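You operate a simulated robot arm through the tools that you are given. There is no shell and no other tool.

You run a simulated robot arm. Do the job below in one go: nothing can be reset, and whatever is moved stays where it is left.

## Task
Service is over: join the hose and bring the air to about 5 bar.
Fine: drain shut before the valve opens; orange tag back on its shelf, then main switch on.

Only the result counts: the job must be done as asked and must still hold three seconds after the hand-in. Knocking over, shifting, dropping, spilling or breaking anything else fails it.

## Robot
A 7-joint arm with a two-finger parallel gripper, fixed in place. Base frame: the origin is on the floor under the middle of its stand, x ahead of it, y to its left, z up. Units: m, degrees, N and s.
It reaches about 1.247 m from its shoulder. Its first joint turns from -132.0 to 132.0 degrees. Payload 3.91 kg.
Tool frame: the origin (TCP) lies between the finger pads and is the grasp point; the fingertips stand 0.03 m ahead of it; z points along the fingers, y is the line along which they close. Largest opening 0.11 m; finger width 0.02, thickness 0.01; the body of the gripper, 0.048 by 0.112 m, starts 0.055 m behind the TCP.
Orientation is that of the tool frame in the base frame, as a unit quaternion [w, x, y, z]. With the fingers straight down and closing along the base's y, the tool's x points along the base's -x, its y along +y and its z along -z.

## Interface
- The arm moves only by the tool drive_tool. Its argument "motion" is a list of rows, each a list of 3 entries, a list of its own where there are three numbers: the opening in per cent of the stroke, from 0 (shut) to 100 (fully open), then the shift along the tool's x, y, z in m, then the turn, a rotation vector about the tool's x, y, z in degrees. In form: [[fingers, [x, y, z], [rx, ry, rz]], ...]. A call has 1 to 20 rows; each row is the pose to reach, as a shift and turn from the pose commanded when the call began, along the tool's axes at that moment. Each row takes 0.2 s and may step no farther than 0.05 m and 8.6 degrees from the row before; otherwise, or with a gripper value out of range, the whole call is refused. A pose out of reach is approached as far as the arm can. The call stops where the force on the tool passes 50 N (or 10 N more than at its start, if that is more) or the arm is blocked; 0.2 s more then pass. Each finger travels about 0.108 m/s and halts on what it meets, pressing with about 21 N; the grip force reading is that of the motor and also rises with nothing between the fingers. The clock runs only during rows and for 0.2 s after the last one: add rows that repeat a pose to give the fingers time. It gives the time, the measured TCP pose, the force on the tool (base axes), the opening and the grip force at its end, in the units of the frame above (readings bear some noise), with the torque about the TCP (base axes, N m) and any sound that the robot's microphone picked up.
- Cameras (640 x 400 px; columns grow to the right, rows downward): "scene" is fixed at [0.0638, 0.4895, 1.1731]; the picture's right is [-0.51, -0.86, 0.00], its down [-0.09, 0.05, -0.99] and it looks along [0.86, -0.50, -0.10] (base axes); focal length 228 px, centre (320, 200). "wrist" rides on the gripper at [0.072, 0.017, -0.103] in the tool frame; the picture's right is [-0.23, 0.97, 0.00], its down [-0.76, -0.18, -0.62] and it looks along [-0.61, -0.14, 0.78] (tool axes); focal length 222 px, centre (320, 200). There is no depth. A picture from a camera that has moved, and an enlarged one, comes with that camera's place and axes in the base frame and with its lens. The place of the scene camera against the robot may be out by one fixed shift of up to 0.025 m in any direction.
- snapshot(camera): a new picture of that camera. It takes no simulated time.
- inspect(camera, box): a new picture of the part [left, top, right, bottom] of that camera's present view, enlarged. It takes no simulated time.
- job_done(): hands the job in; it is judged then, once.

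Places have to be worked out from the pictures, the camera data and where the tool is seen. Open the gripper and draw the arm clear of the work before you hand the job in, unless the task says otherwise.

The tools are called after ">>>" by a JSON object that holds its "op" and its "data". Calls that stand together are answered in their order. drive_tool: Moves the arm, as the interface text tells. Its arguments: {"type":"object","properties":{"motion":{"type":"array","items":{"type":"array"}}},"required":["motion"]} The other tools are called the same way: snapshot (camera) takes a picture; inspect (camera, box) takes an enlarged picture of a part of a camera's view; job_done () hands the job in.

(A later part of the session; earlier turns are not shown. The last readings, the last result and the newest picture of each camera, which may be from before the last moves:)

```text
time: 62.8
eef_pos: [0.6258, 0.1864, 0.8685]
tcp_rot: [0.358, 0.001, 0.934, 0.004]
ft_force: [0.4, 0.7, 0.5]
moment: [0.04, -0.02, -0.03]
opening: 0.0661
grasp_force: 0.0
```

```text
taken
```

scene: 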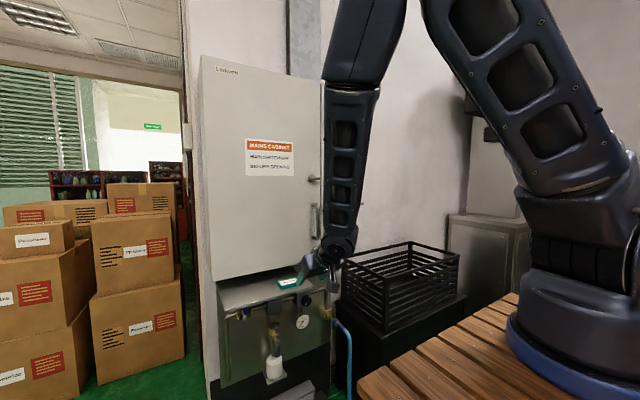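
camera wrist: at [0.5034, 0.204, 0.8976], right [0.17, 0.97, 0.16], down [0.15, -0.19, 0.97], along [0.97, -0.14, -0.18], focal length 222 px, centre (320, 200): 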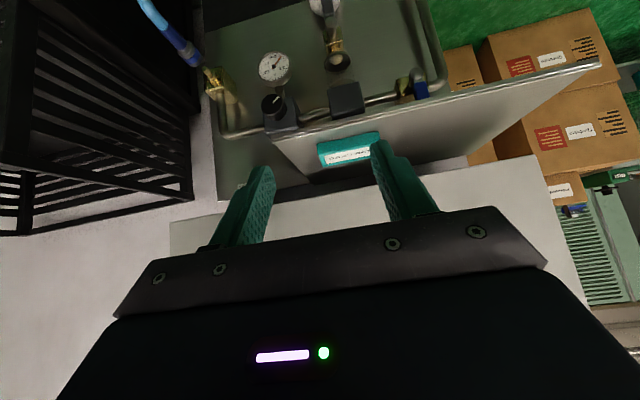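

Now I have a good frontal view of the air panel. Zooming into its parts.

>>> {"op": "inspect", "data": {"camera": "wrist", "box": [130, 0, 350, 160]}}

>>> {"op": "inspect", "data": {"camera": "wrist", "box": [300, 0, 620, 190]}}

>>> {"op": "inspect", "data": {"camera": "wrist", "box": [370, 50, 470, 120]}}

>>> {"op": "inspect", "data": {"camera": "wrist", "box": [135, 0, 245, 110]}}

```text
2.50 times, centred on (240, 80) of wrist
camera zoom: at [0.5034, 0.204, 0.8976], right [0.17, 0.97, 0.16], down [0.15, -0.19, 0.97], along [0.97, -0.14, -0.18], focal length 555 px, centre (520, 500)
```

zoom: 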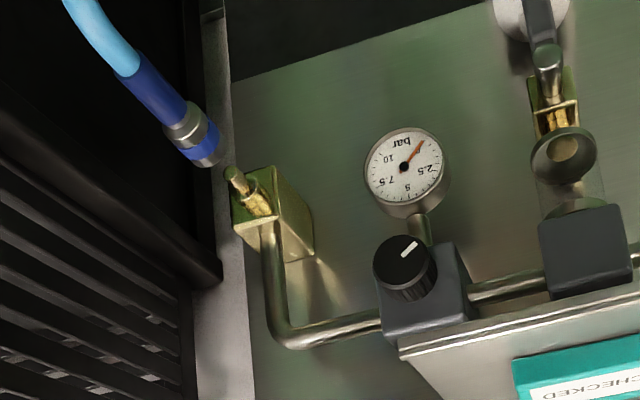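

```text
2.00 times, centred on (460, 95) of wrist
camera zoom: at [0.5034, 0.204, 0.8976], right [0.17, 0.97, 0.16], down [0.15, -0.19, 0.97], along [0.97, -0.14, -0.18], focal length 444 px, centre (40, 410)
```

zoom: 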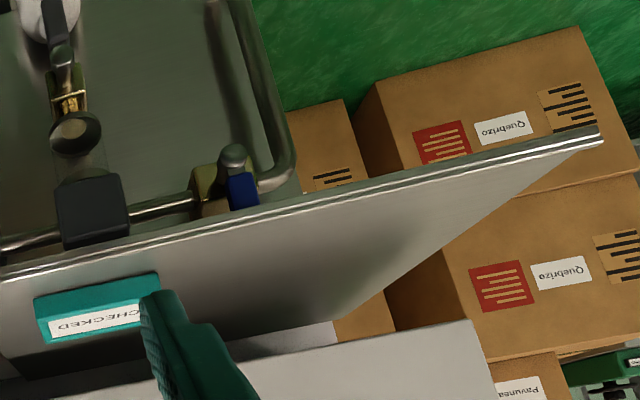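

```text
5.71 times, centred on (420, 85) of wrist
camera zoom: at [0.5034, 0.204, 0.8976], right [0.17, 0.97, 0.16], down [0.15, -0.19, 0.97], along [0.97, -0.14, -0.18], focal length 1269 px, centre (-251, 857)
```

zoom: 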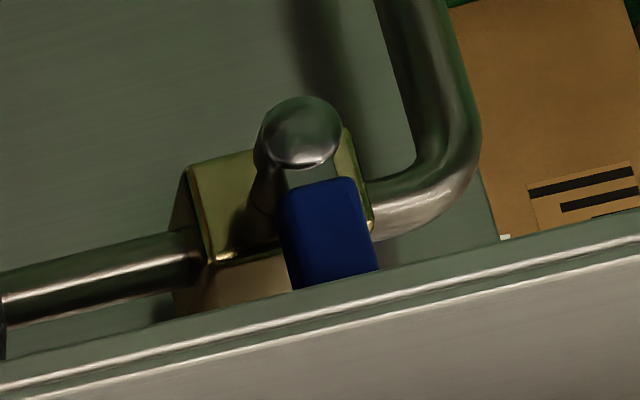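

```text
3.64 times, centred on (190, 55) of wrist
camera zoom: at [0.5034, 0.204, 0.8976], right [0.17, 0.97, 0.16], down [0.15, -0.19, 0.97], along [0.97, -0.14, -0.18], focal length 808 px, centre (793, 727)
```

zoom: 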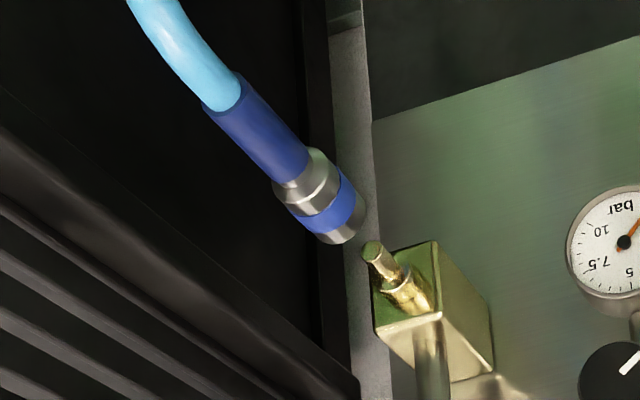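

I have clear views: hose coupler near the brass nipple, regulator at 0, blue valve lever pointing up under the hood. Let me zoom on the hood top and its back edge for any tag marking, and at the drain lever.

>>> {"op": "inspect", "data": {"camera": "wrist", "box": [270, 100, 400, 200]}}

>>> {"op": "inspect", "data": {"camera": "wrist", "box": [400, 60, 610, 200]}}

>>> {"op": "inspect", "data": {"camera": "wrist", "box": [300, 0, 370, 60]}}

>>> {"op": "inspect", "data": {"camera": "scene", "box": [205, 265, 345, 335]}}

```text
4.00 times, centred on (335, 150) of wrist
camera zoom: at [0.5034, 0.204, 0.8976], right [0.17, 0.97, 0.16], down [0.15, -0.19, 0.97], along [0.97, -0.14, -0.18], focal length 888 px, centre (260, 400)
```

zoom: 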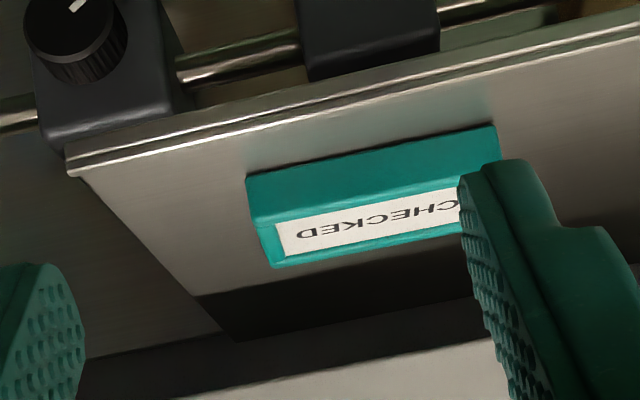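

```text
2.86 times, centred on (505, 130) of wrist
camera zoom: at [0.5034, 0.204, 0.8976], right [0.17, 0.97, 0.16], down [0.15, -0.19, 0.97], along [0.97, -0.14, -0.18], focal length 635 px, centre (-209, 400)
```

zoom: 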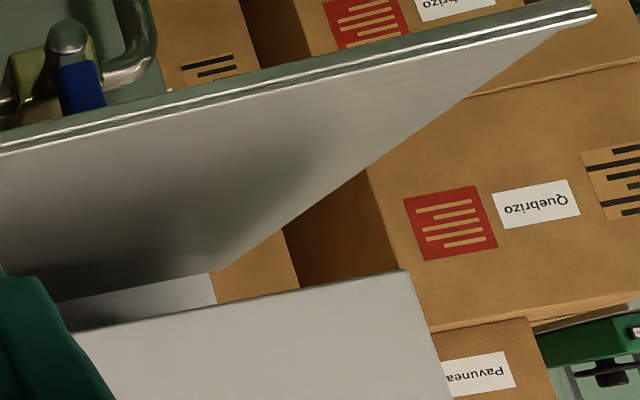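

```text
6.67 times, centred on (335, 30) of wrist
camera zoom: at [0.5034, 0.204, 0.8976], right [0.17, 0.97, 0.16], down [0.15, -0.19, 0.97], along [0.97, -0.14, -0.18], focal length 1481 px, centre (220, 1333)
```

zoom: 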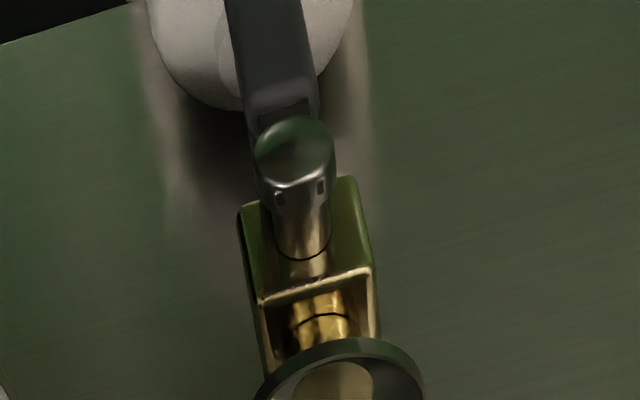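

```text
4.57 times, centred on (275, 300) of scene
camera zoom: at [0.0638, 0.4895, 1.1731], right [-0.51, -0.86, 0.0], down [-0.09, 0.05, -0.99], along [0.86, -0.5, -0.1], focal length 1043 px, centre (526, -257)
```

zoom: 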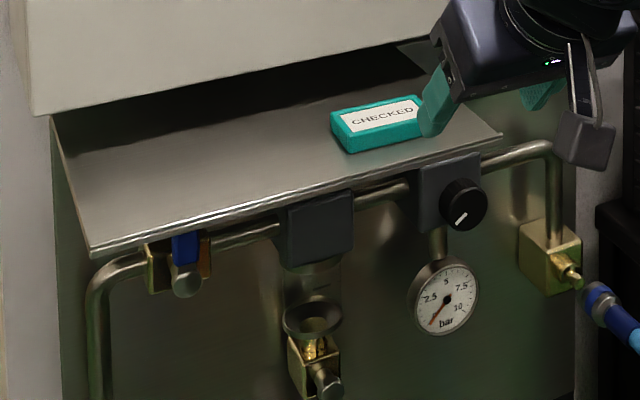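

My depth estimates for the panel were poor with nearly parallel views; combining better-separated wrist views puts the regulator knob near (0.845, 0.10, 0.65), gauge (0.857, 0.10, 0.575), nipple around (0.847, −0.026, 0.536). I'll lower the camera for a straight-on view under the hood.

>>> {"op": "drive_tool", "data": {"motion": [[60, [0.034, 0, 0.0266], [0, 0, 0]], [60, [0.068, 0, 0.0531], [0, 0, 0]], [60, [0.102, 0, 0.0797], [0, 0, 0]], [60, [0.136, 0, 0.1062], [0, 0, 0]]]}}

>>> {"op": "snapshot", "data": {"camera": "wrist"}}

>>> {"op": "snapshot", "data": {"camera": "scene"}}

```text
time: 63.8
eef_pos: [0.5967, 0.1888, 0.6993]
tcp_rot: [0.36, 0.002, 0.933, 0.004]
ft_force: [0.6, 0.6, 0.0]
moment: [-0.03, -0.03, 0.03]
opening: 0.0659
grasp_force: 0.0
```

```text
taken
camera wrist: at [0.4733, 0.2055, 0.7278], right [0.17, 0.97, 0.16], down [0.15, -0.19, 0.97], along [0.97, -0.14, -0.17], focal length 222 px, centre (320, 200)
```

wrist: 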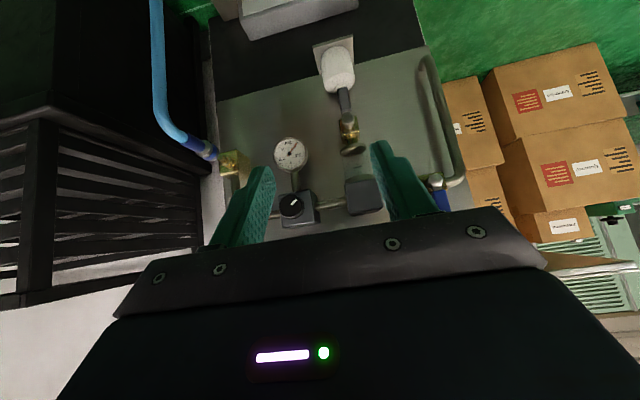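

```text
taken
```

scene: 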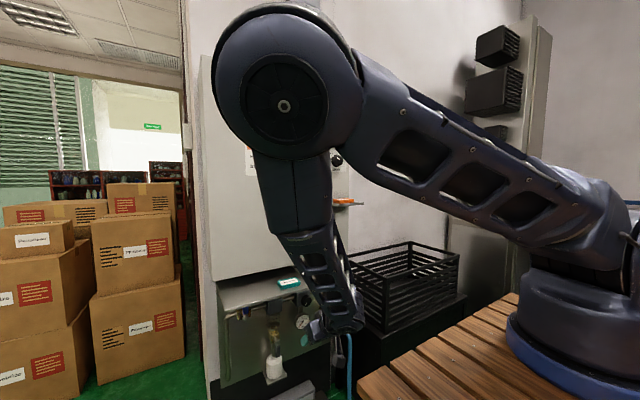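

Excellent straight-on view of the panel. Zooming in on each element to triangulate.

>>> {"op": "inspect", "data": {"camera": "wrist", "box": [140, 90, 260, 190]}}

>>> {"op": "inspect", "data": {"camera": "wrist", "box": [260, 120, 400, 230]}}

>>> {"op": "inspect", "data": {"camera": "wrist", "box": [310, 20, 390, 170]}}

>>> {"op": "inspect", "data": {"camera": "wrist", "box": [390, 150, 490, 230]}}

```text
4.00 times, centred on (200, 140) of wrist
camera zoom: at [0.4733, 0.2055, 0.7278], right [0.17, 0.97, 0.16], down [0.15, -0.19, 0.97], along [0.97, -0.14, -0.17], focal length 888 px, centre (800, 440)
```

zoom: 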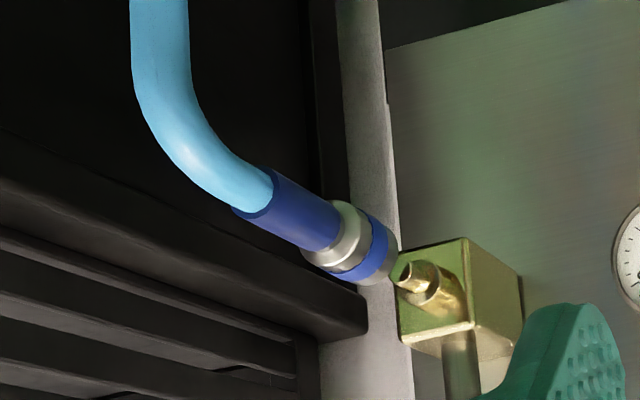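

```text
3.64 times, centred on (330, 175) of wrist
camera zoom: at [0.4733, 0.2055, 0.7278], right [0.17, 0.97, 0.16], down [0.15, -0.19, 0.97], along [0.97, -0.14, -0.17], focal length 808 px, centre (284, 291)
```

zoom: 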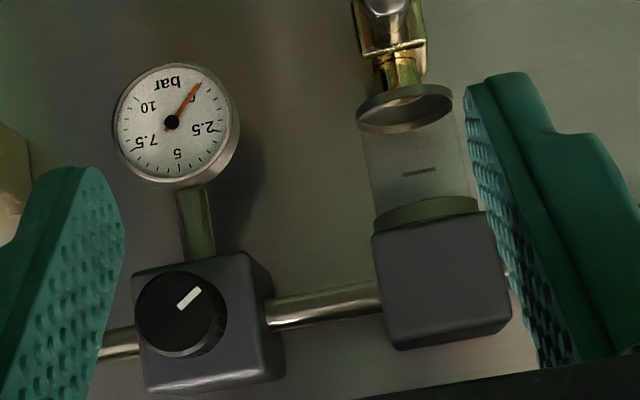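

```text
2.67 times, centred on (350, 95) of wrist
camera zoom: at [0.4733, 0.2055, 0.7278], right [0.17, 0.97, 0.16], down [0.15, -0.19, 0.97], along [0.97, -0.14, -0.17], focal length 592 px, centre (240, 480)
```

zoom: 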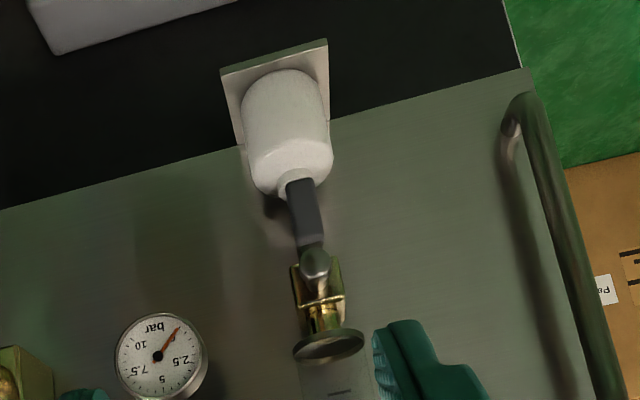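

```text
5.00 times, centred on (440, 190) of wrist
camera zoom: at [0.4733, 0.2055, 0.7278], right [0.17, 0.97, 0.16], down [0.15, -0.19, 0.97], along [0.97, -0.14, -0.17], focal length 1111 px, centre (-280, 250)
```

zoom: 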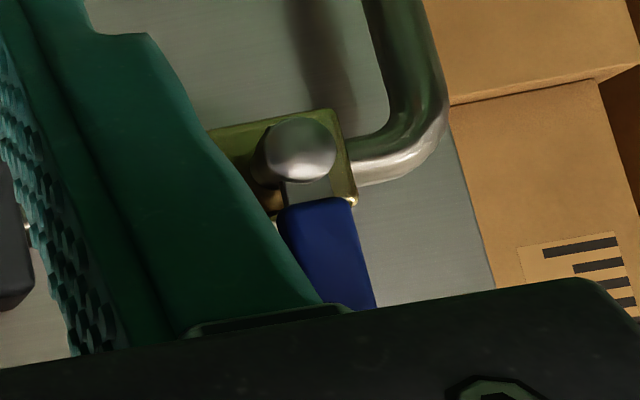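

Triangulating the two heights: knob face (0.828, 0.106, 0.668), gauge (0.871, 0.103, 0.559), nipple tip ≈(0.835, −0.018, 0.555), and the coupler runs along x from ≈0.746 to 0.822 at y≈−0.021, z≈0.554 – already nearly in line with the nipple. I'll shift right for a closer look at the coupler and the basket clearance.

>>> {"op": "drive_tool", "data": {"motion": [[60, [0, -0.03, 0], [0, 0, 0]], [60, [0, -0.06, 0], [0, 0, 0]], [60, [0, -0.09, 0], [0, 0, 0]], [60, [0, -0.12, 0], [0, 0, 0]]]}}

>>> {"op": "snapshot", "data": {"camera": "wrist"}}

>>> {"op": "inspect", "data": {"camera": "wrist", "box": [180, 80, 340, 220]}}

>>> {"op": "inspect", "data": {"camera": "wrist", "box": [230, 110, 330, 190]}}

```text
time: 64.8
eef_pos: [0.5971, 0.0692, 0.6993]
tcp_rot: [0.359, 0.002, 0.933, 0.003]
ft_force: [-1.3, -0.3, 0.5]
moment: [-0.04, -0.03, -0.02]
opening: 0.066
grasp_force: 0.0
```

```text
taken
camera wrist: at [0.4733, 0.0861, 0.7278], right [0.17, 0.97, 0.16], down [0.15, -0.19, 0.97], along [0.97, -0.14, -0.17], focal length 222 px, centre (320, 200)
```

wrist: 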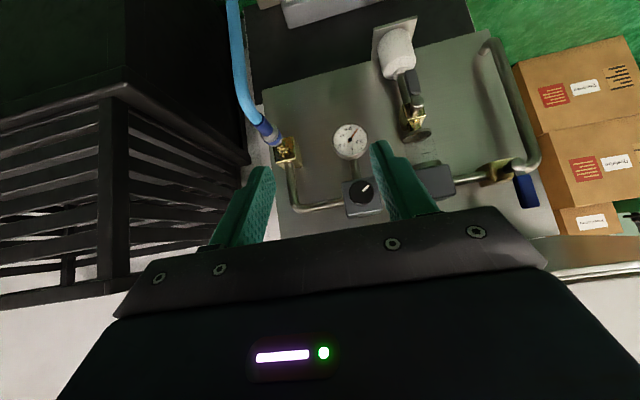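

```text
2.86 times, centred on (260, 150) of wrist
camera zoom: at [0.4733, 0.0861, 0.7278], right [0.17, 0.97, 0.16], down [0.15, -0.19, 0.97], along [0.97, -0.14, -0.17], focal length 635 px, centre (491, 343)
```

zoom: 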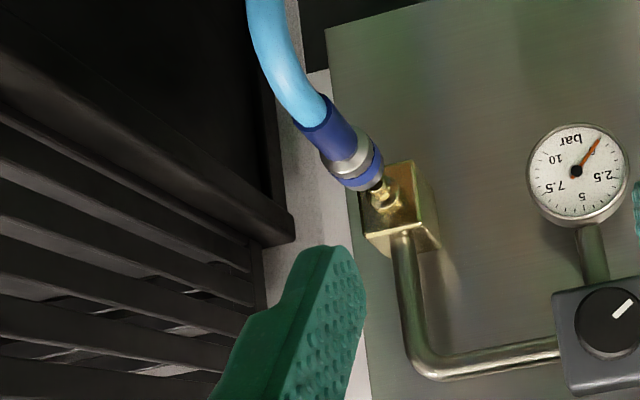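

```text
5.00 times, centred on (280, 150) of wrist
camera zoom: at [0.4733, 0.0861, 0.7278], right [0.17, 0.97, 0.16], down [0.15, -0.19, 0.97], along [0.97, -0.14, -0.17], focal length 1111 px, centre (520, 450)
```

zoom: 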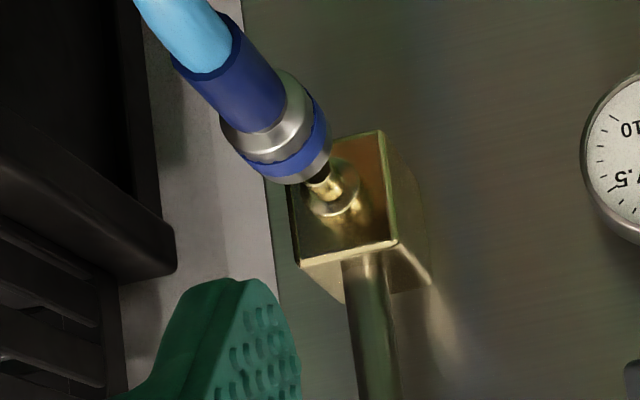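

The coupler is coaxial with the nipple (y≈−0.026, z≈0.547), about 1.2 cm short of it; the basket is well clear at y≈−0.165. Before moving in, I'll check where the elbow is relative to the cabinet and shelves.

>>> {"op": "snapshot", "data": {"camera": "scene"}}

```text
taken
```

scene: 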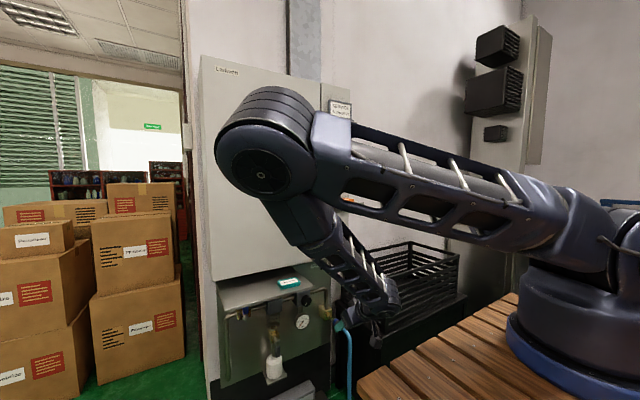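

The elbow sits to the left at about (0.46, 0.37, 1.22), well away from the cabinet. I'll move to a pre-grasp point above the coupler sleeve, fingers half open, keeping the same tilt.

>>> {"op": "drive_tool", "data": {"motion": [[50, [-0.0096, -0.0238, 0.0319], [0, 0, 0]], [45, [-0.0193, -0.0475, 0.0639], [0, 0, 0]], [45, [-0.0289, -0.0713, 0.0958], [0, 0, 0]], [45, [-0.0385, -0.095, 0.1277], [0, 0, 0]], [45, [-0.0385, -0.095, 0.1277], [0, 0, 0]]]}}

>>> {"op": "snapshot", "data": {"camera": "wrist"}}

>>> {"op": "snapshot", "data": {"camera": "scene"}}

```text
time: 66.0
eef_pos: [0.7103, -0.0265, 0.6295]
tcp_rot: [0.359, 0.002, 0.933, 0.004]
ft_force: [-1.2, 0.5, 0.4]
moment: [-0.01, 0.02, 0.01]
opening: 0.0496
grasp_force: 0.0
```

```text
taken
camera wrist: at [0.5871, -0.0092, 0.6584], right [0.17, 0.97, 0.16], down [0.15, -0.19, 0.97], along [0.97, -0.14, -0.17], focal length 222 px, centre (320, 200)
```

wrist: 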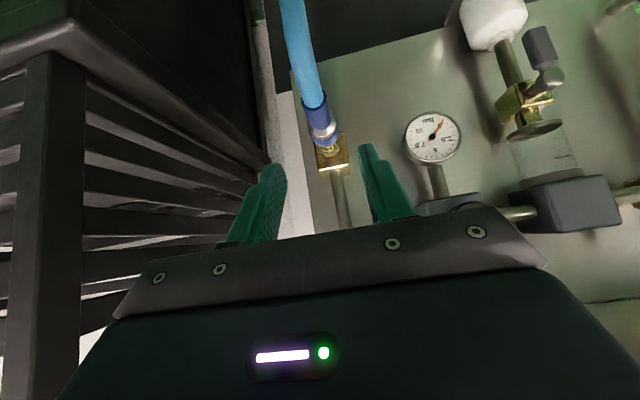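

```text
taken
```

scene: 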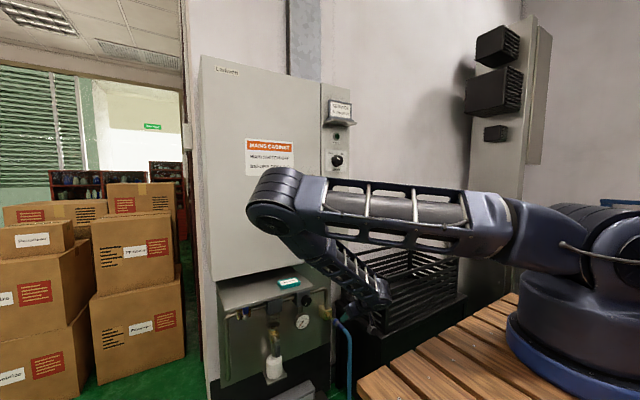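

Zooming in on the coupler from here for a refined position.

>>> {"op": "inspect", "data": {"camera": "wrist", "box": [280, 80, 380, 190]}}

>>> {"op": "inspect", "data": {"camera": "wrist", "box": [240, 0, 400, 190]}}

>>> {"op": "inspect", "data": {"camera": "wrist", "box": [450, 0, 600, 150]}}

```text
3.64 times, centred on (330, 135) of wrist
camera zoom: at [0.5871, -0.0092, 0.6584], right [0.17, 0.97, 0.16], down [0.15, -0.19, 0.97], along [0.97, -0.14, -0.17], focal length 808 px, centre (284, 436)
```

zoom: 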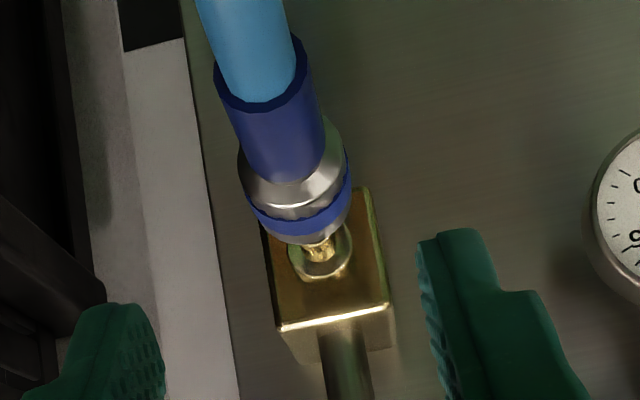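

```text
2.11 times, centred on (320, 95) of wrist
camera zoom: at [0.5871, -0.0092, 0.6584], right [0.17, 0.97, 0.16], down [0.15, -0.19, 0.97], along [0.97, -0.14, -0.17], focal length 468 px, centre (320, 421)
```

zoom: 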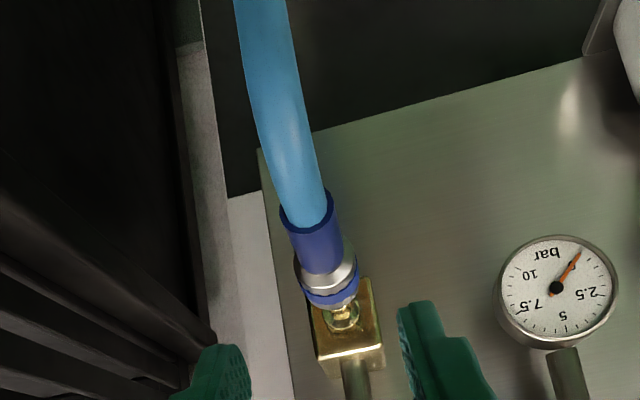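

```text
2.67 times, centred on (525, 75) of wrist
camera zoom: at [0.5871, -0.0092, 0.6584], right [0.17, 0.97, 0.16], down [0.15, -0.19, 0.97], along [0.97, -0.14, -0.17], focal length 592 px, centre (-227, 533)
```

zoom: 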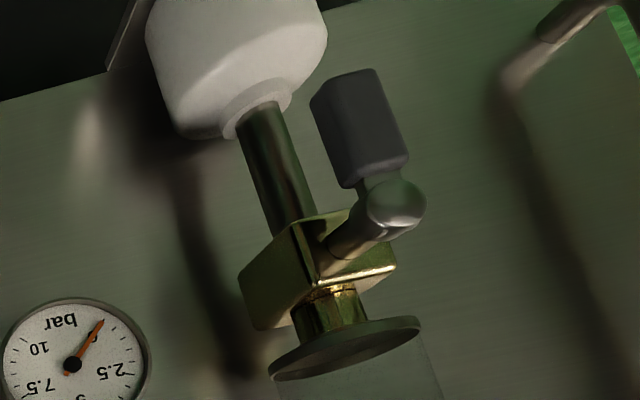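

The drain lever (grey) clearly hangs along its pipe – open. Coupler refined: sleeve from (0.753, −0.025, 0.549), front at x≈0.833; nipple flange at x≈0.875–0.884. I'll advance onto the sleeve and close the fingers.

>>> {"op": "drive_tool", "data": {"motion": [[45, [0.001, 0.001, 0.03], [0, 0, 0]], [45, [0.002, 0.002, 0.06], [0, 0, 0]], [45, [0.0035, 0.002, 0.085], [0, 0, 0]], [45, [0.0043, 0.002, 0.1045], [0, 0, 0]], [45, [0.0043, 0.002, 0.1045], [0, 0, 0]]]}}

>>> {"op": "snapshot", "data": {"camera": "wrist"}}

>>> {"op": "inspect", "data": {"camera": "scene", "box": [300, 270, 400, 370]}}

```text
time: 67.2
eef_pos: [0.7716, -0.0096, 0.5674]
tcp_rot: [0.359, 0.003, 0.933, 0.001]
ft_force: [-5.8, -21.1, 15.6]
moment: [-0.86, -0.21, -0.62]
opening: 0.06
grasp_force: 10.2
out of reach, approached as far as the arm can: row 3, 4, 5
```

```text
taken
camera wrist: at [0.6481, 0.0078, 0.596], right [0.17, 0.97, 0.16], down [0.15, -0.18, 0.97], along [0.97, -0.14, -0.17], focal length 222 px, centre (320, 200)
```

wrist: 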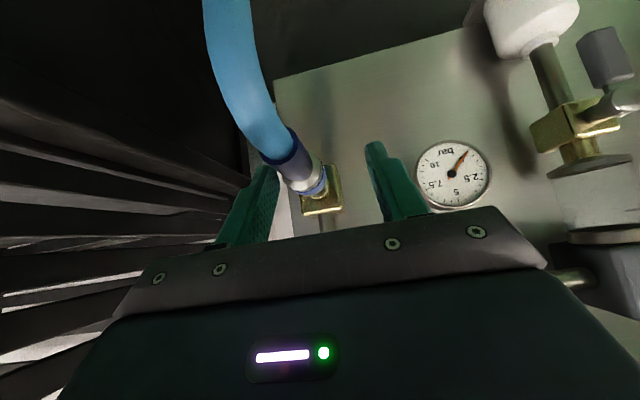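

```text
4.00 times, centred on (350, 320) of scene
camera zoom: at [0.0638, 0.4895, 1.1731], right [-0.51, -0.86, 0.0], down [-0.09, 0.05, -0.99], along [0.86, -0.5, -0.1], focal length 913 px, centre (200, -280)
```

zoom: 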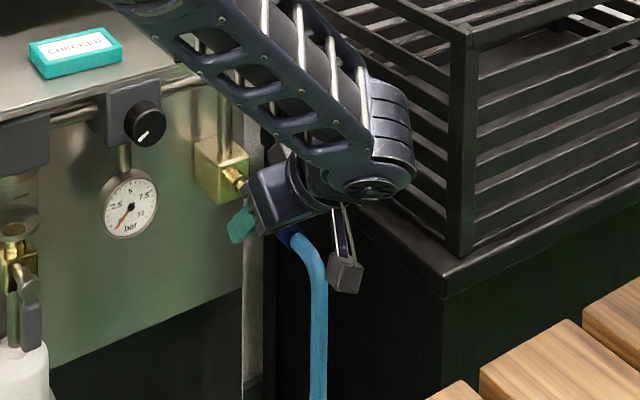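

The arm hit a reach limit just short and drifted +y, pressing a finger lightly on the coupler. I'll back off immediately along the tool axis and recentre.

>>> {"op": "drive_tool", "data": {"motion": [[45, [0, -0.005, -0.01], [0, 0, 0]], [45, [0, -0.01, -0.03], [0, 0, 0]], [45, [0, -0.015, -0.06], [0, 0, 0]]]}}

>>> {"op": "snapshot", "data": {"camera": "wrist"}}

>>> {"op": "snapshot", "data": {"camera": "scene"}}

```text
time: 68.0
eef_pos: [0.7316, -0.024, 0.6113]
tcp_rot: [0.359, 0.001, 0.933, 0.004]
ft_force: [-0.5, 0.4, 0.4]
moment: [0.02, 0.0, -0.02]
opening: 0.0495
grasp_force: 0.0
```

```text
taken
camera wrist: at [0.6078, -0.0057, 0.64], right [0.17, 0.97, 0.16], down [0.15, -0.19, 0.97], along [0.97, -0.14, -0.17], focal length 222 px, centre (320, 200)
```

wrist: 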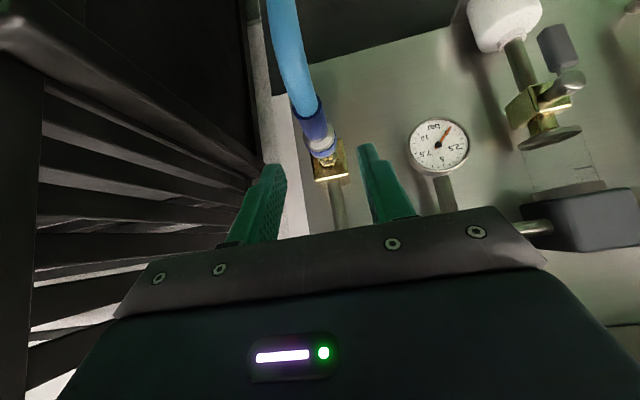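

```text
taken
```

scene: 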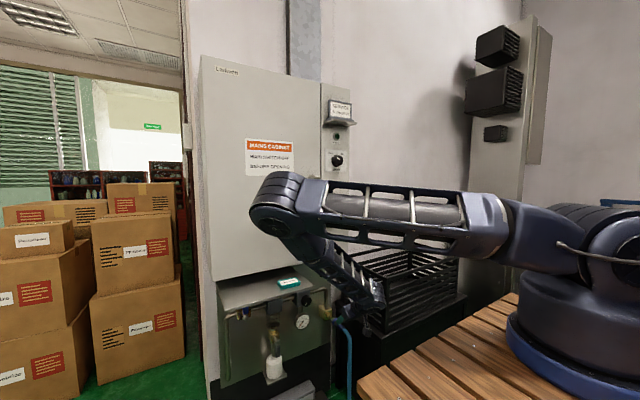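

Coupler is undisturbed. Since the elbow lies to the left, I'll tilt the gripper 30° about the coupler's axis (approaching from upper-left) – the pads stay parallel to the coupler and the wrist should be more comfortable.

>>> {"op": "drive_tool", "data": {"motion": [[45, [0.0035, 0.0073, 0.0006], [5.6, 0, -5]], [45, [0.0069, 0.0145, 0.0012], [11.15, 0, -10.05]], [45, [0.0104, 0.0218, 0.0018], [16.7, 0, -15.1]], [45, [0.0138, 0.029, 0.0024], [22.3, 0, -20.1]], [45, [0.0138, 0.029, 0.0024], [22.3, 0, -20.1]]]}}

>>> {"op": "snapshot", "data": {"camera": "wrist"}}

>>> {"op": "snapshot", "data": {"camera": "scene"}}

```text
time: 69.2
eef_pos: [0.723, 0.0055, 0.6004]
tcp_rot: [0.347, -0.092, 0.903, -0.238]
ft_force: [-0.2, 0.0, -1.0]
moment: [0.01, 0.02, 0.01]
opening: 0.0495
grasp_force: 0.0
```

```text
taken
camera wrist: at [0.5988, 0.0355, 0.6166], right [0.17, 0.92, -0.35], down [0.15, 0.33, 0.93], along [0.97, -0.21, -0.08], focal length 222 px, centre (320, 200)
```

wrist: 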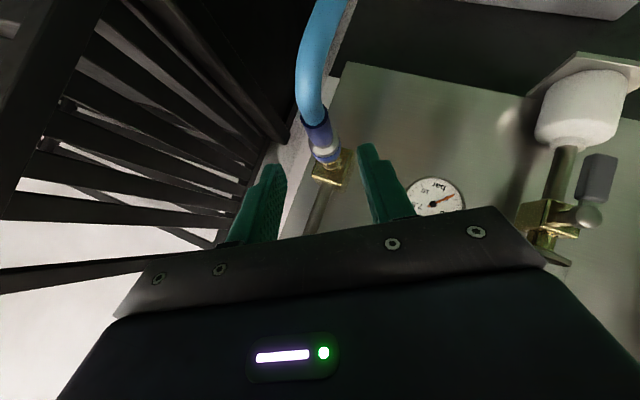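

```text
taken
```

scene: 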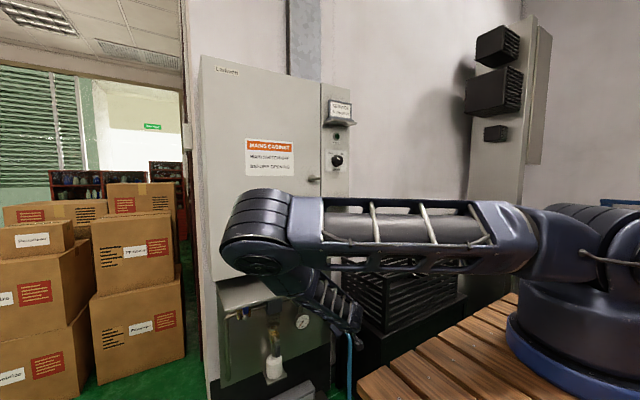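

The tilt is reachable. Now advance 8 cm along the tool axis onto the sleeve in small steps.

>>> {"op": "drive_tool", "data": {"motion": [[45, [0, 0, 0.02], [0, 0, 0]], [45, [0, 0, 0.04], [0, 0, 0]], [45, [0, 0, 0.06], [0, 0, 0]], [45, [0, -0.0005, 0.08], [0, 0, 0]], [45, [0, -0.0005, 0.08], [0, 0, 0]]]}}

>>> {"op": "snapshot", "data": {"camera": "wrist"}}

>>> {"op": "snapshot", "data": {"camera": "scene"}}

```text
time: 70.4
eef_pos: [0.777, -0.0239, 0.55]
tcp_rot: [0.347, -0.092, 0.903, -0.238]
ft_force: [-0.1, -0.1, -0.2]
moment: [0.0, -0.02, 0.01]
opening: 0.0496
grasp_force: 0.1
```

```text
taken
camera wrist: at [0.6529, 0.0055, 0.5653], right [0.17, 0.92, -0.35], down [0.15, 0.33, 0.93], along [0.97, -0.21, -0.08], focal length 222 px, centre (320, 200)
```

wrist: 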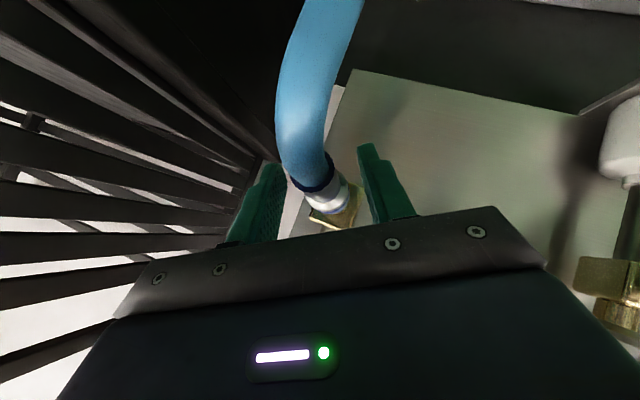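

```text
taken
```

scene: 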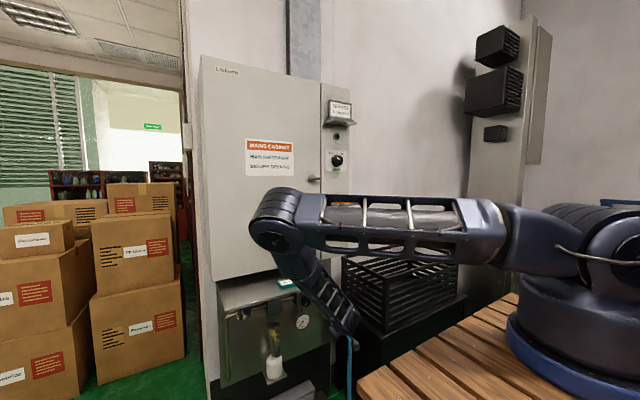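

Reached cleanly with the sleeve between the fingers and no contact force. I'll zoom to confirm and then close.

>>> {"op": "inspect", "data": {"camera": "wrist", "box": [220, 110, 440, 240]}}

>>> {"op": "inspect", "data": {"camera": "scene", "box": [250, 240, 400, 360]}}

```text
2.91 times, centred on (330, 175) of wrist
camera zoom: at [0.6529, 0.0055, 0.5653], right [0.17, 0.92, -0.35], down [0.15, 0.33, 0.93], along [0.97, -0.21, -0.08], focal length 646 px, centre (291, 273)
```

zoom: 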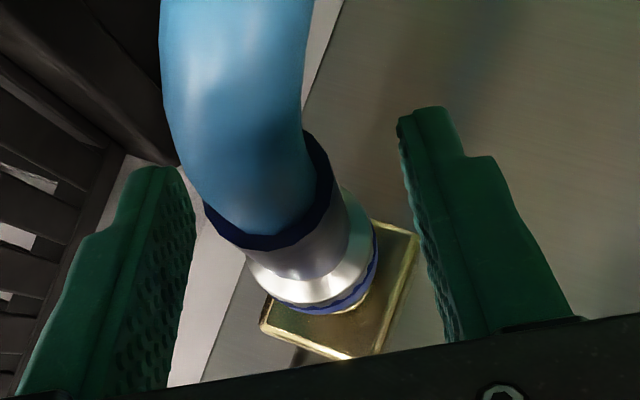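

```text
3.33 times, centred on (325, 300) of scene
camera zoom: at [0.0638, 0.4895, 1.1731], right [-0.51, -0.86, 0.0], down [-0.09, 0.05, -0.99], along [0.86, -0.5, -0.1], focal length 760 px, centre (303, -133)
```

zoom: 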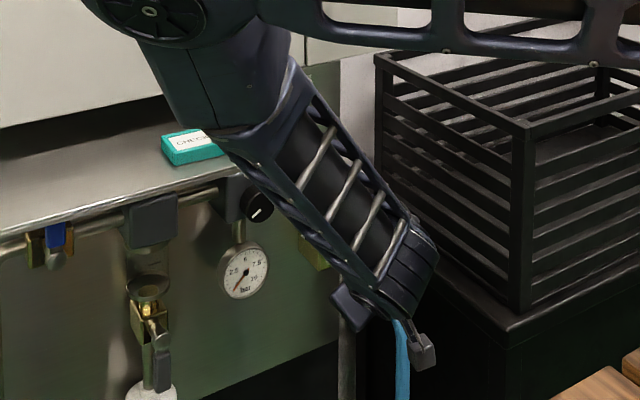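

The sleeve is between the pads; the teal tag hasn't moved. Closing on the sleeve now.

>>> {"op": "drive_tool", "data": {"motion": [[25, [0, 0, 0], [0, 0, 0]], [0, [0, 0, 0], [0, 0, 0]], [0, [0, 0, 0], [0, 0, 0]]]}}

```text
time: 71.2
eef_pos: [0.7762, -0.0222, 0.5486]
tcp_rot: [0.347, -0.092, 0.902, -0.239]
ft_force: [1.2, 5.8, -7.0]
moment: [0.05, -0.04, 0.22]
opening: 0.0303
grasp_force: 44.5
```

Gripped (30 mm sleeve). Now push along +x toward the nipple in small steps.

>>> {"op": "drive_tool", "data": {"motion": [[0, [-0.0037, 0, 0.0034], [0, 0, 0]], [0, [-0.0074, 0, 0.0067], [0, 0, 0]], [0, [-0.0112, 0, 0.0101], [0, 0, 0]], [0, [-0.0149, 0, 0.0134], [0, 0, 0]]]}}

>>> {"op": "inspect", "data": {"camera": "wrist", "box": [220, 110, 440, 240]}}

```text
time: 72.2
eef_pos: [0.7951, -0.0233, 0.5496]
tcp_rot: [0.347, -0.092, 0.902, -0.238]
ft_force: [-4.1, 9.3, -6.8]
moment: [-0.02, 0.34, 0.2]
opening: 0.0302
grasp_force: 44.6
```

```text
2.91 times, centred on (330, 175) of wrist
camera zoom: at [0.6727, 0.0059, 0.5652], right [0.17, 0.92, -0.35], down [0.15, 0.33, 0.93], along [0.97, -0.21, -0.08], focal length 646 px, centre (291, 273)
```

zoom: 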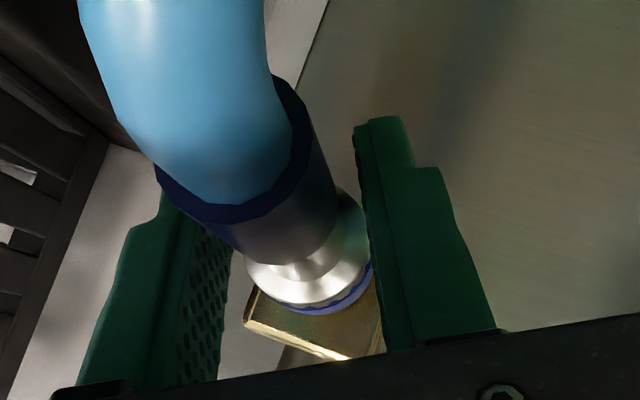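

The coupler moves with the gripper, low force. Continue pushing 2 cm more.

>>> {"op": "drive_tool", "data": {"motion": [[0, [-0.003, 0, 0.0027], [0, 0, 0]], [0, [-0.006, 0, 0.0054], [0, 0, 0]], [0, [-0.0089, 0, 0.008], [0, 0, 0]], [0, [-0.0119, 0, 0.0107], [0, 0, 0]], [0, [-0.0149, 0, 0.0134], [0, 0, 0]]]}}

>>> {"op": "inspect", "data": {"camera": "wrist", "box": [220, 110, 440, 240]}}

>>> {"op": "inspect", "data": {"camera": "scene", "box": [270, 260, 370, 340]}}

```text
time: 73.3
eef_pos: [0.8073, -0.0234, 0.5488]
tcp_rot: [0.343, -0.092, 0.904, -0.239]
ft_force: [0.9, -1.7, -4.6]
moment: [-0.14, 0.09, 0.13]
opening: 0.0305
grasp_force: 45.8
out of reach, approached as far as the arm can: row 4, 5
stopped in row 5: the force on the tool passed its limit at 52 N (the readings are from after the stop); the commanded pose is now the measured one
```

```text
2.91 times, centred on (330, 175) of wrist
camera zoom: at [0.6837, 0.0067, 0.5664], right [0.17, 0.92, -0.35], down [0.16, 0.33, 0.93], along [0.97, -0.21, -0.09], focal length 646 px, centre (291, 273)
```

zoom: 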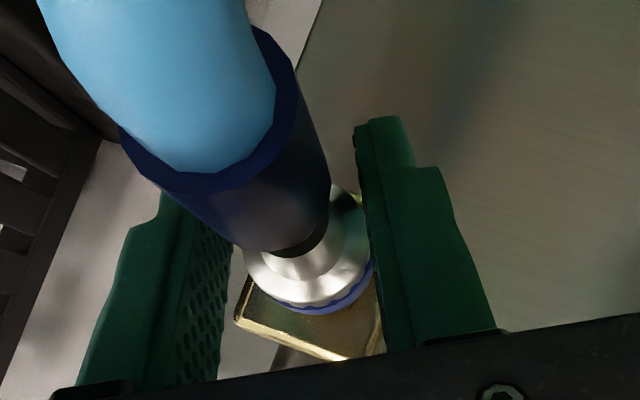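

```text
5.00 times, centred on (320, 300) of scene
camera zoom: at [0.0638, 0.4895, 1.1731], right [-0.51, -0.86, 0.0], down [-0.09, 0.05, -0.99], along [0.86, -0.5, -0.1], focal length 1141 px, centre (320, -300)
```

zoom: 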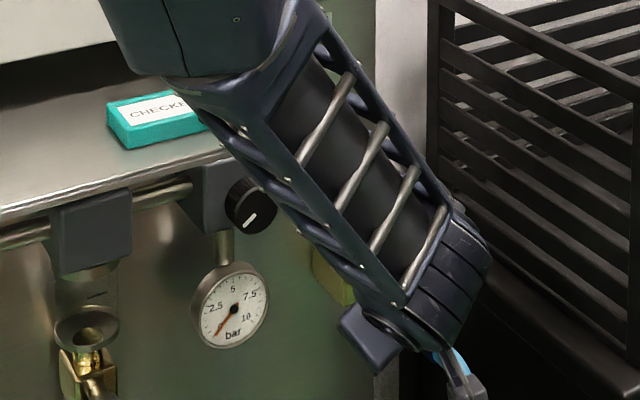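

The push stopped at 52 N, and a dark gap has appeared between the blue sleeve and the silver collar that I'm gripping. I'll look more closely before doing anything else.

>>> {"op": "inspect", "data": {"camera": "wrist", "box": [260, 140, 380, 230]}}

>>> {"op": "snapshot", "data": {"camera": "wrist"}}

>>> {"op": "inspect", "data": {"camera": "scene", "box": [310, 290, 380, 350]}}

```text
4.44 times, centred on (320, 185) of wrist
camera zoom: at [0.6837, 0.0067, 0.5664], right [0.17, 0.92, -0.35], down [0.16, 0.33, 0.93], along [0.97, -0.21, -0.09], focal length 987 px, centre (320, 267)
```

zoom: 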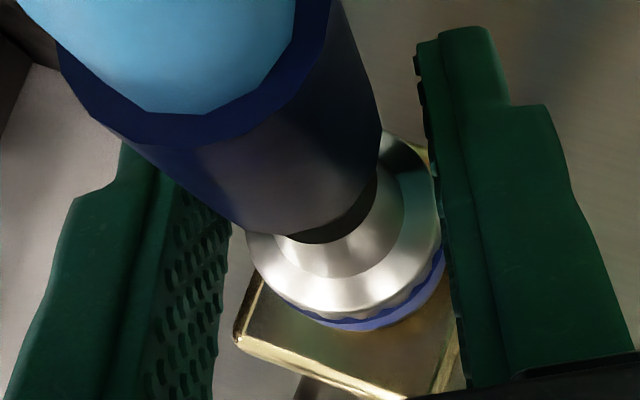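

```text
taken
camera wrist: at [0.6837, 0.0067, 0.5664], right [0.17, 0.92, -0.35], down [0.16, 0.33, 0.93], along [0.97, -0.21, -0.09], focal length 222 px, centre (320, 200)
```

wrist: 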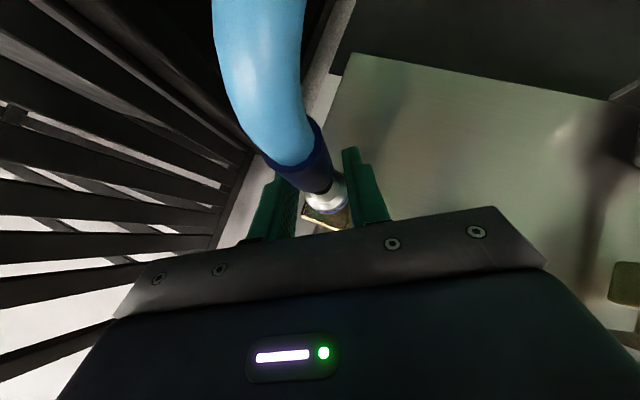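

```text
6.67 times, centred on (345, 320) of scene
camera zoom: at [0.0638, 0.4895, 1.1731], right [-0.51, -0.86, 0.0], down [-0.09, 0.05, -0.99], along [0.86, -0.5, -0.1], focal length 1521 px, centre (153, -600)
```

zoom: 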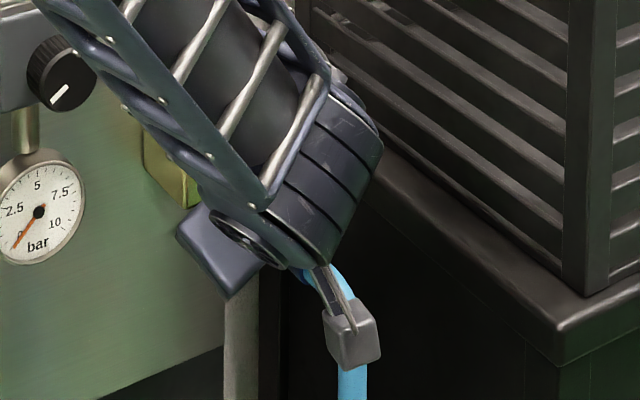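

My pads caught the 30 mm collar flange rather than the blue sleeve, and the arm was at its reach limit in this posture. I'll bring the coupler back to where it was, then inspect before re-gripping on the sleeve itself.

>>> {"op": "drive_tool", "data": {"motion": [[0, [0.0074, 0, -0.0067], [0, 0, 0]], [0, [0.0149, 0, -0.0134], [0, 0, 0]], [0, [0.0223, 0, -0.0201], [0, 0, 0]]]}}

>>> {"op": "inspect", "data": {"camera": "wrist", "box": [220, 110, 440, 240]}}

```text
time: 74.1
eef_pos: [0.777, -0.0224, 0.5498]
tcp_rot: [0.342, -0.092, 0.904, -0.24]
ft_force: [5.0, -2.2, -14.9]
moment: [-0.3, 0.52, 0.11]
opening: 0.0301
grasp_force: 45.2
```

```text
2.91 times, centred on (330, 175) of wrist
camera zoom: at [0.6536, 0.0068, 0.5665], right [0.17, 0.92, -0.35], down [0.16, 0.33, 0.93], along [0.97, -0.21, -0.09], focal length 646 px, centre (291, 273)
```

zoom: 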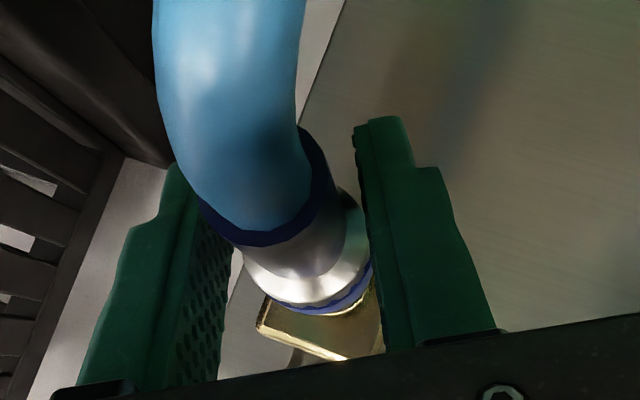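

The sleeve and hose stay put while the collar slides forward over the nipple – so joining means sliding this collar home, and I only ran out of reach. I'll open slightly and rotate the gripper another 30° around the collar axis to get a more comfortable posture (elbow is on the left).

>>> {"op": "drive_tool", "data": {"motion": [[25, [0, 0, 0], [0, 0, 0]], [45, [0, 0, 0], [0, 0, 0]], [45, [0, 0, 0], [5.6, 0, -5]], [45, [0, 0, 0], [11.15, 0, -10.05]], [45, [0, 0, 0], [16.7, 0, -15.1]], [45, [0, 0, 0], [22.3, 0, -20.1]]]}}

>>> {"op": "snapshot", "data": {"camera": "wrist"}}

>>> {"op": "snapshot", "data": {"camera": "scene"}}

```text
time: 75.5
eef_pos: [0.7787, -0.02, 0.5748]
tcp_rot: [0.306, -0.179, 0.812, -0.463]
ft_force: [-4.7, 11.2, -43.5]
moment: [0.32, 1.27, -0.23]
opening: 0.0761
grasp_force: 21.6
out of reach, approached as far as the arm can: row 5, 6
```

```text
taken
camera wrist: at [0.6558, 0.0141, 0.5768], right [0.16, 0.62, -0.76], down [0.16, 0.75, 0.64], along [0.97, -0.23, 0.02], focal length 222 px, centre (320, 200)
```

wrist: 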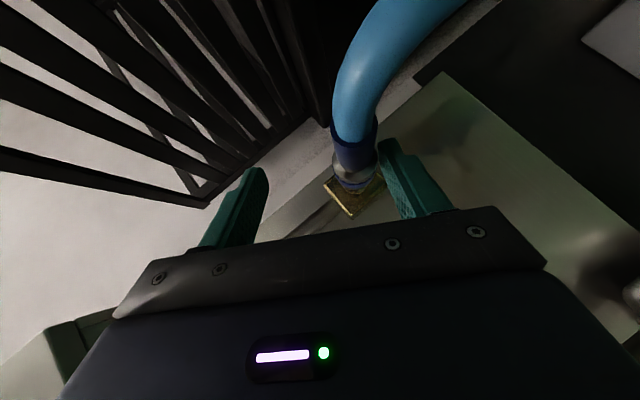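

```text
taken
```

scene: 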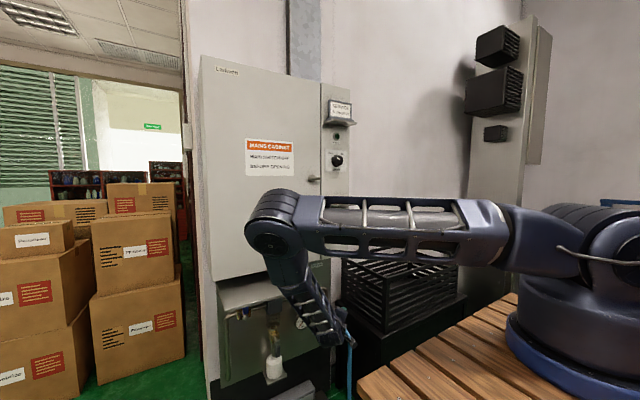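

That posture ran out of reach and the lower finger now lifts on the coupler; I'll immediately move back down and rotate back.

>>> {"op": "drive_tool", "data": {"motion": [[45, [0.0055, 0.0102, 0.005], [-5, 0, 4.5]], [45, [0.011, 0.0203, 0.01], [-10, 0, 9]], [45, [0.011, 0.0203, 0.01], [-15, 0, 13.4]], [45, [0.011, 0.0203, 0.01], [-20.2, 0, 17.9]], [45, [0.011, 0.0203, 0.01], [-20.2, 0, 17.9]]]}}

>>> {"op": "inspect", "data": {"camera": "wrist", "box": [220, 110, 440, 240]}}

```text
time: 76.7
eef_pos: [0.779, -0.0243, 0.5545]
tcp_rot: [0.339, -0.101, 0.897, -0.263]
ft_force: [0.3, 0.6, 0.5]
moment: [-0.01, 0.01, -0.02]
opening: 0.0499
grasp_force: 0.0
```

```text
2.91 times, centred on (330, 175) of wrist
camera zoom: at [0.6555, 0.0057, 0.5701], right [0.17, 0.9, -0.4], down [0.16, 0.38, 0.91], along [0.97, -0.21, -0.08], focal length 646 px, centre (291, 273)
```

zoom: 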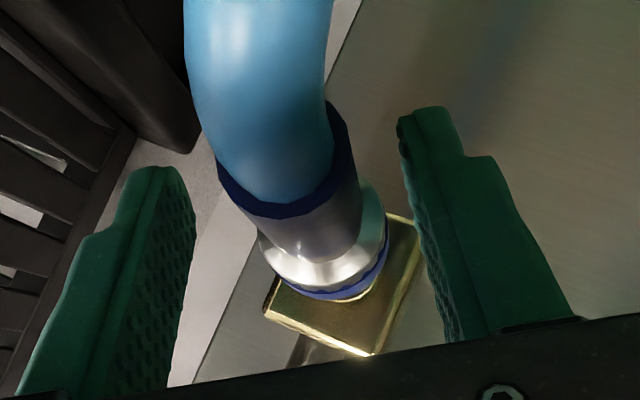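

The coupler is unharmed. I'll retreat and go up to re-establish an elbow-up posture, then come back down with a steeper tilt.

>>> {"op": "drive_tool", "data": {"motion": [[45, [0, 0, -0.04], [0, 0, 0]], [45, [0, 0, -0.08], [0, 0, 0]], [45, [-0.02, 0, -0.11], [0, 0, 0]], [45, [-0.05, 0, -0.14], [0, 0, 0]]]}}

>>> {"op": "snapshot", "data": {"camera": "scene"}}

```text
time: 77.7
eef_pos: [0.7244, 0.0491, 0.6702]
tcp_rot: [0.339, -0.101, 0.897, -0.264]
ft_force: [-0.3, -0.9, 0.3]
moment: [0.03, -0.01, 0.02]
opening: 0.0496
grasp_force: 0.1
```

```text
taken
```

scene: 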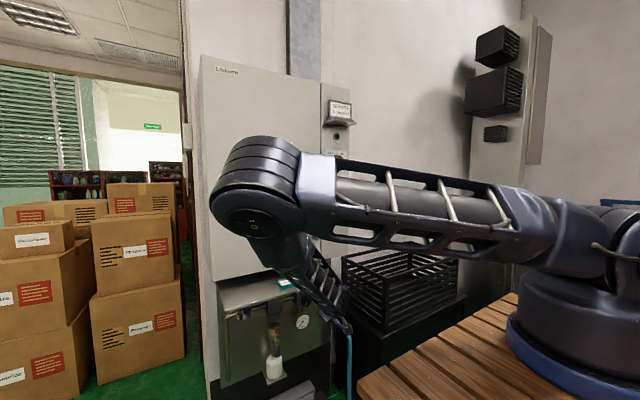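

Raising to z≈0.92 at x≈0.66 with the roll taken out, to see whether the elbow comes back up.

>>> {"op": "drive_tool", "data": {"motion": [[45, [-0.0186, -0.0156, -0.0362], [-4.1, 0, 3.6]], [45, [-0.0373, -0.0312, -0.0725], [-8.2, 0, 7.2]], [45, [-0.0559, -0.0468, -0.1087], [-12.3, 0, 10.8]], [45, [-0.0745, -0.0623, -0.1449], [-16.4, 0, 14.5]], [45, [-0.0932, -0.0779, -0.1812], [-20.5, 0, 18.1]], [45, [-0.1118, -0.0935, -0.2174], [-24.6, 0, 21.7]]]}}

>>> {"op": "snapshot", "data": {"camera": "scene"}}

```text
time: 79.1
eef_pos: [0.6645, 0.1005, 0.9207]
tcp_rot: [0.353, -0.002, 0.936, 0.002]
ft_force: [-0.1, 0.6, 0.7]
moment: [-0.08, -0.01, 0.0]
opening: 0.0496
grasp_force: 0.0
```

```text
taken
```

scene: 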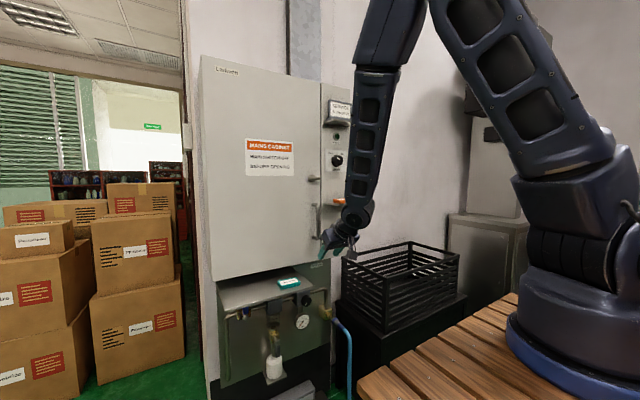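

Elbow is up again with the forearm hanging clear of the shelf. Now I descend toward the coupler at larger x with a steeper pitch (≈65° down).

>>> {"op": "drive_tool", "data": {"motion": [[45, [0.0171, -0.02, 0.0303], [0, 3.4, 0]], [45, [0.0341, -0.04, 0.0606], [0, 6.8, 0]], [45, [0.0512, -0.06, 0.0909], [0, 10.2, 0]], [45, [0.0682, -0.08, 0.1212], [0, 13.6, 0]], [45, [0.0853, -0.1, 0.1515], [0, 17, 0]]]}}

>>> {"op": "snapshot", "data": {"camera": "scene"}}

>>> {"op": "snapshot", "data": {"camera": "wrist"}}

```text
time: 80.3
eef_pos: [0.6993, -0.0002, 0.7492]
tcp_rot: [0.212, -0.002, 0.977, 0.001]
ft_force: [-0.8, 1.1, 0.2]
moment: [-0.06, -0.01, 0.0]
opening: 0.0492
grasp_force: 0.1
```

```text
taken
```

scene: 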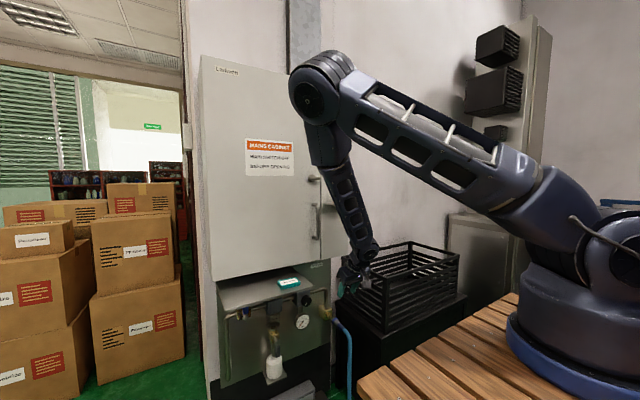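

```text
taken
camera wrist: at [0.5901, 0.0157, 0.8153], right [0.2, 0.97, 0.1], down [0.44, -0.18, 0.88], along [0.88, -0.14, -0.46], focal length 222 px, centre (320, 200)
```

wrist: 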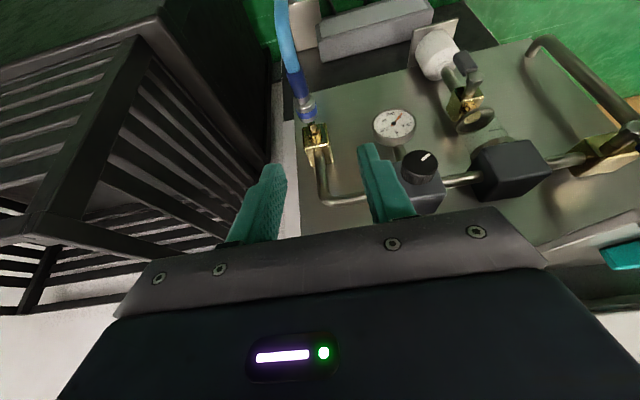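

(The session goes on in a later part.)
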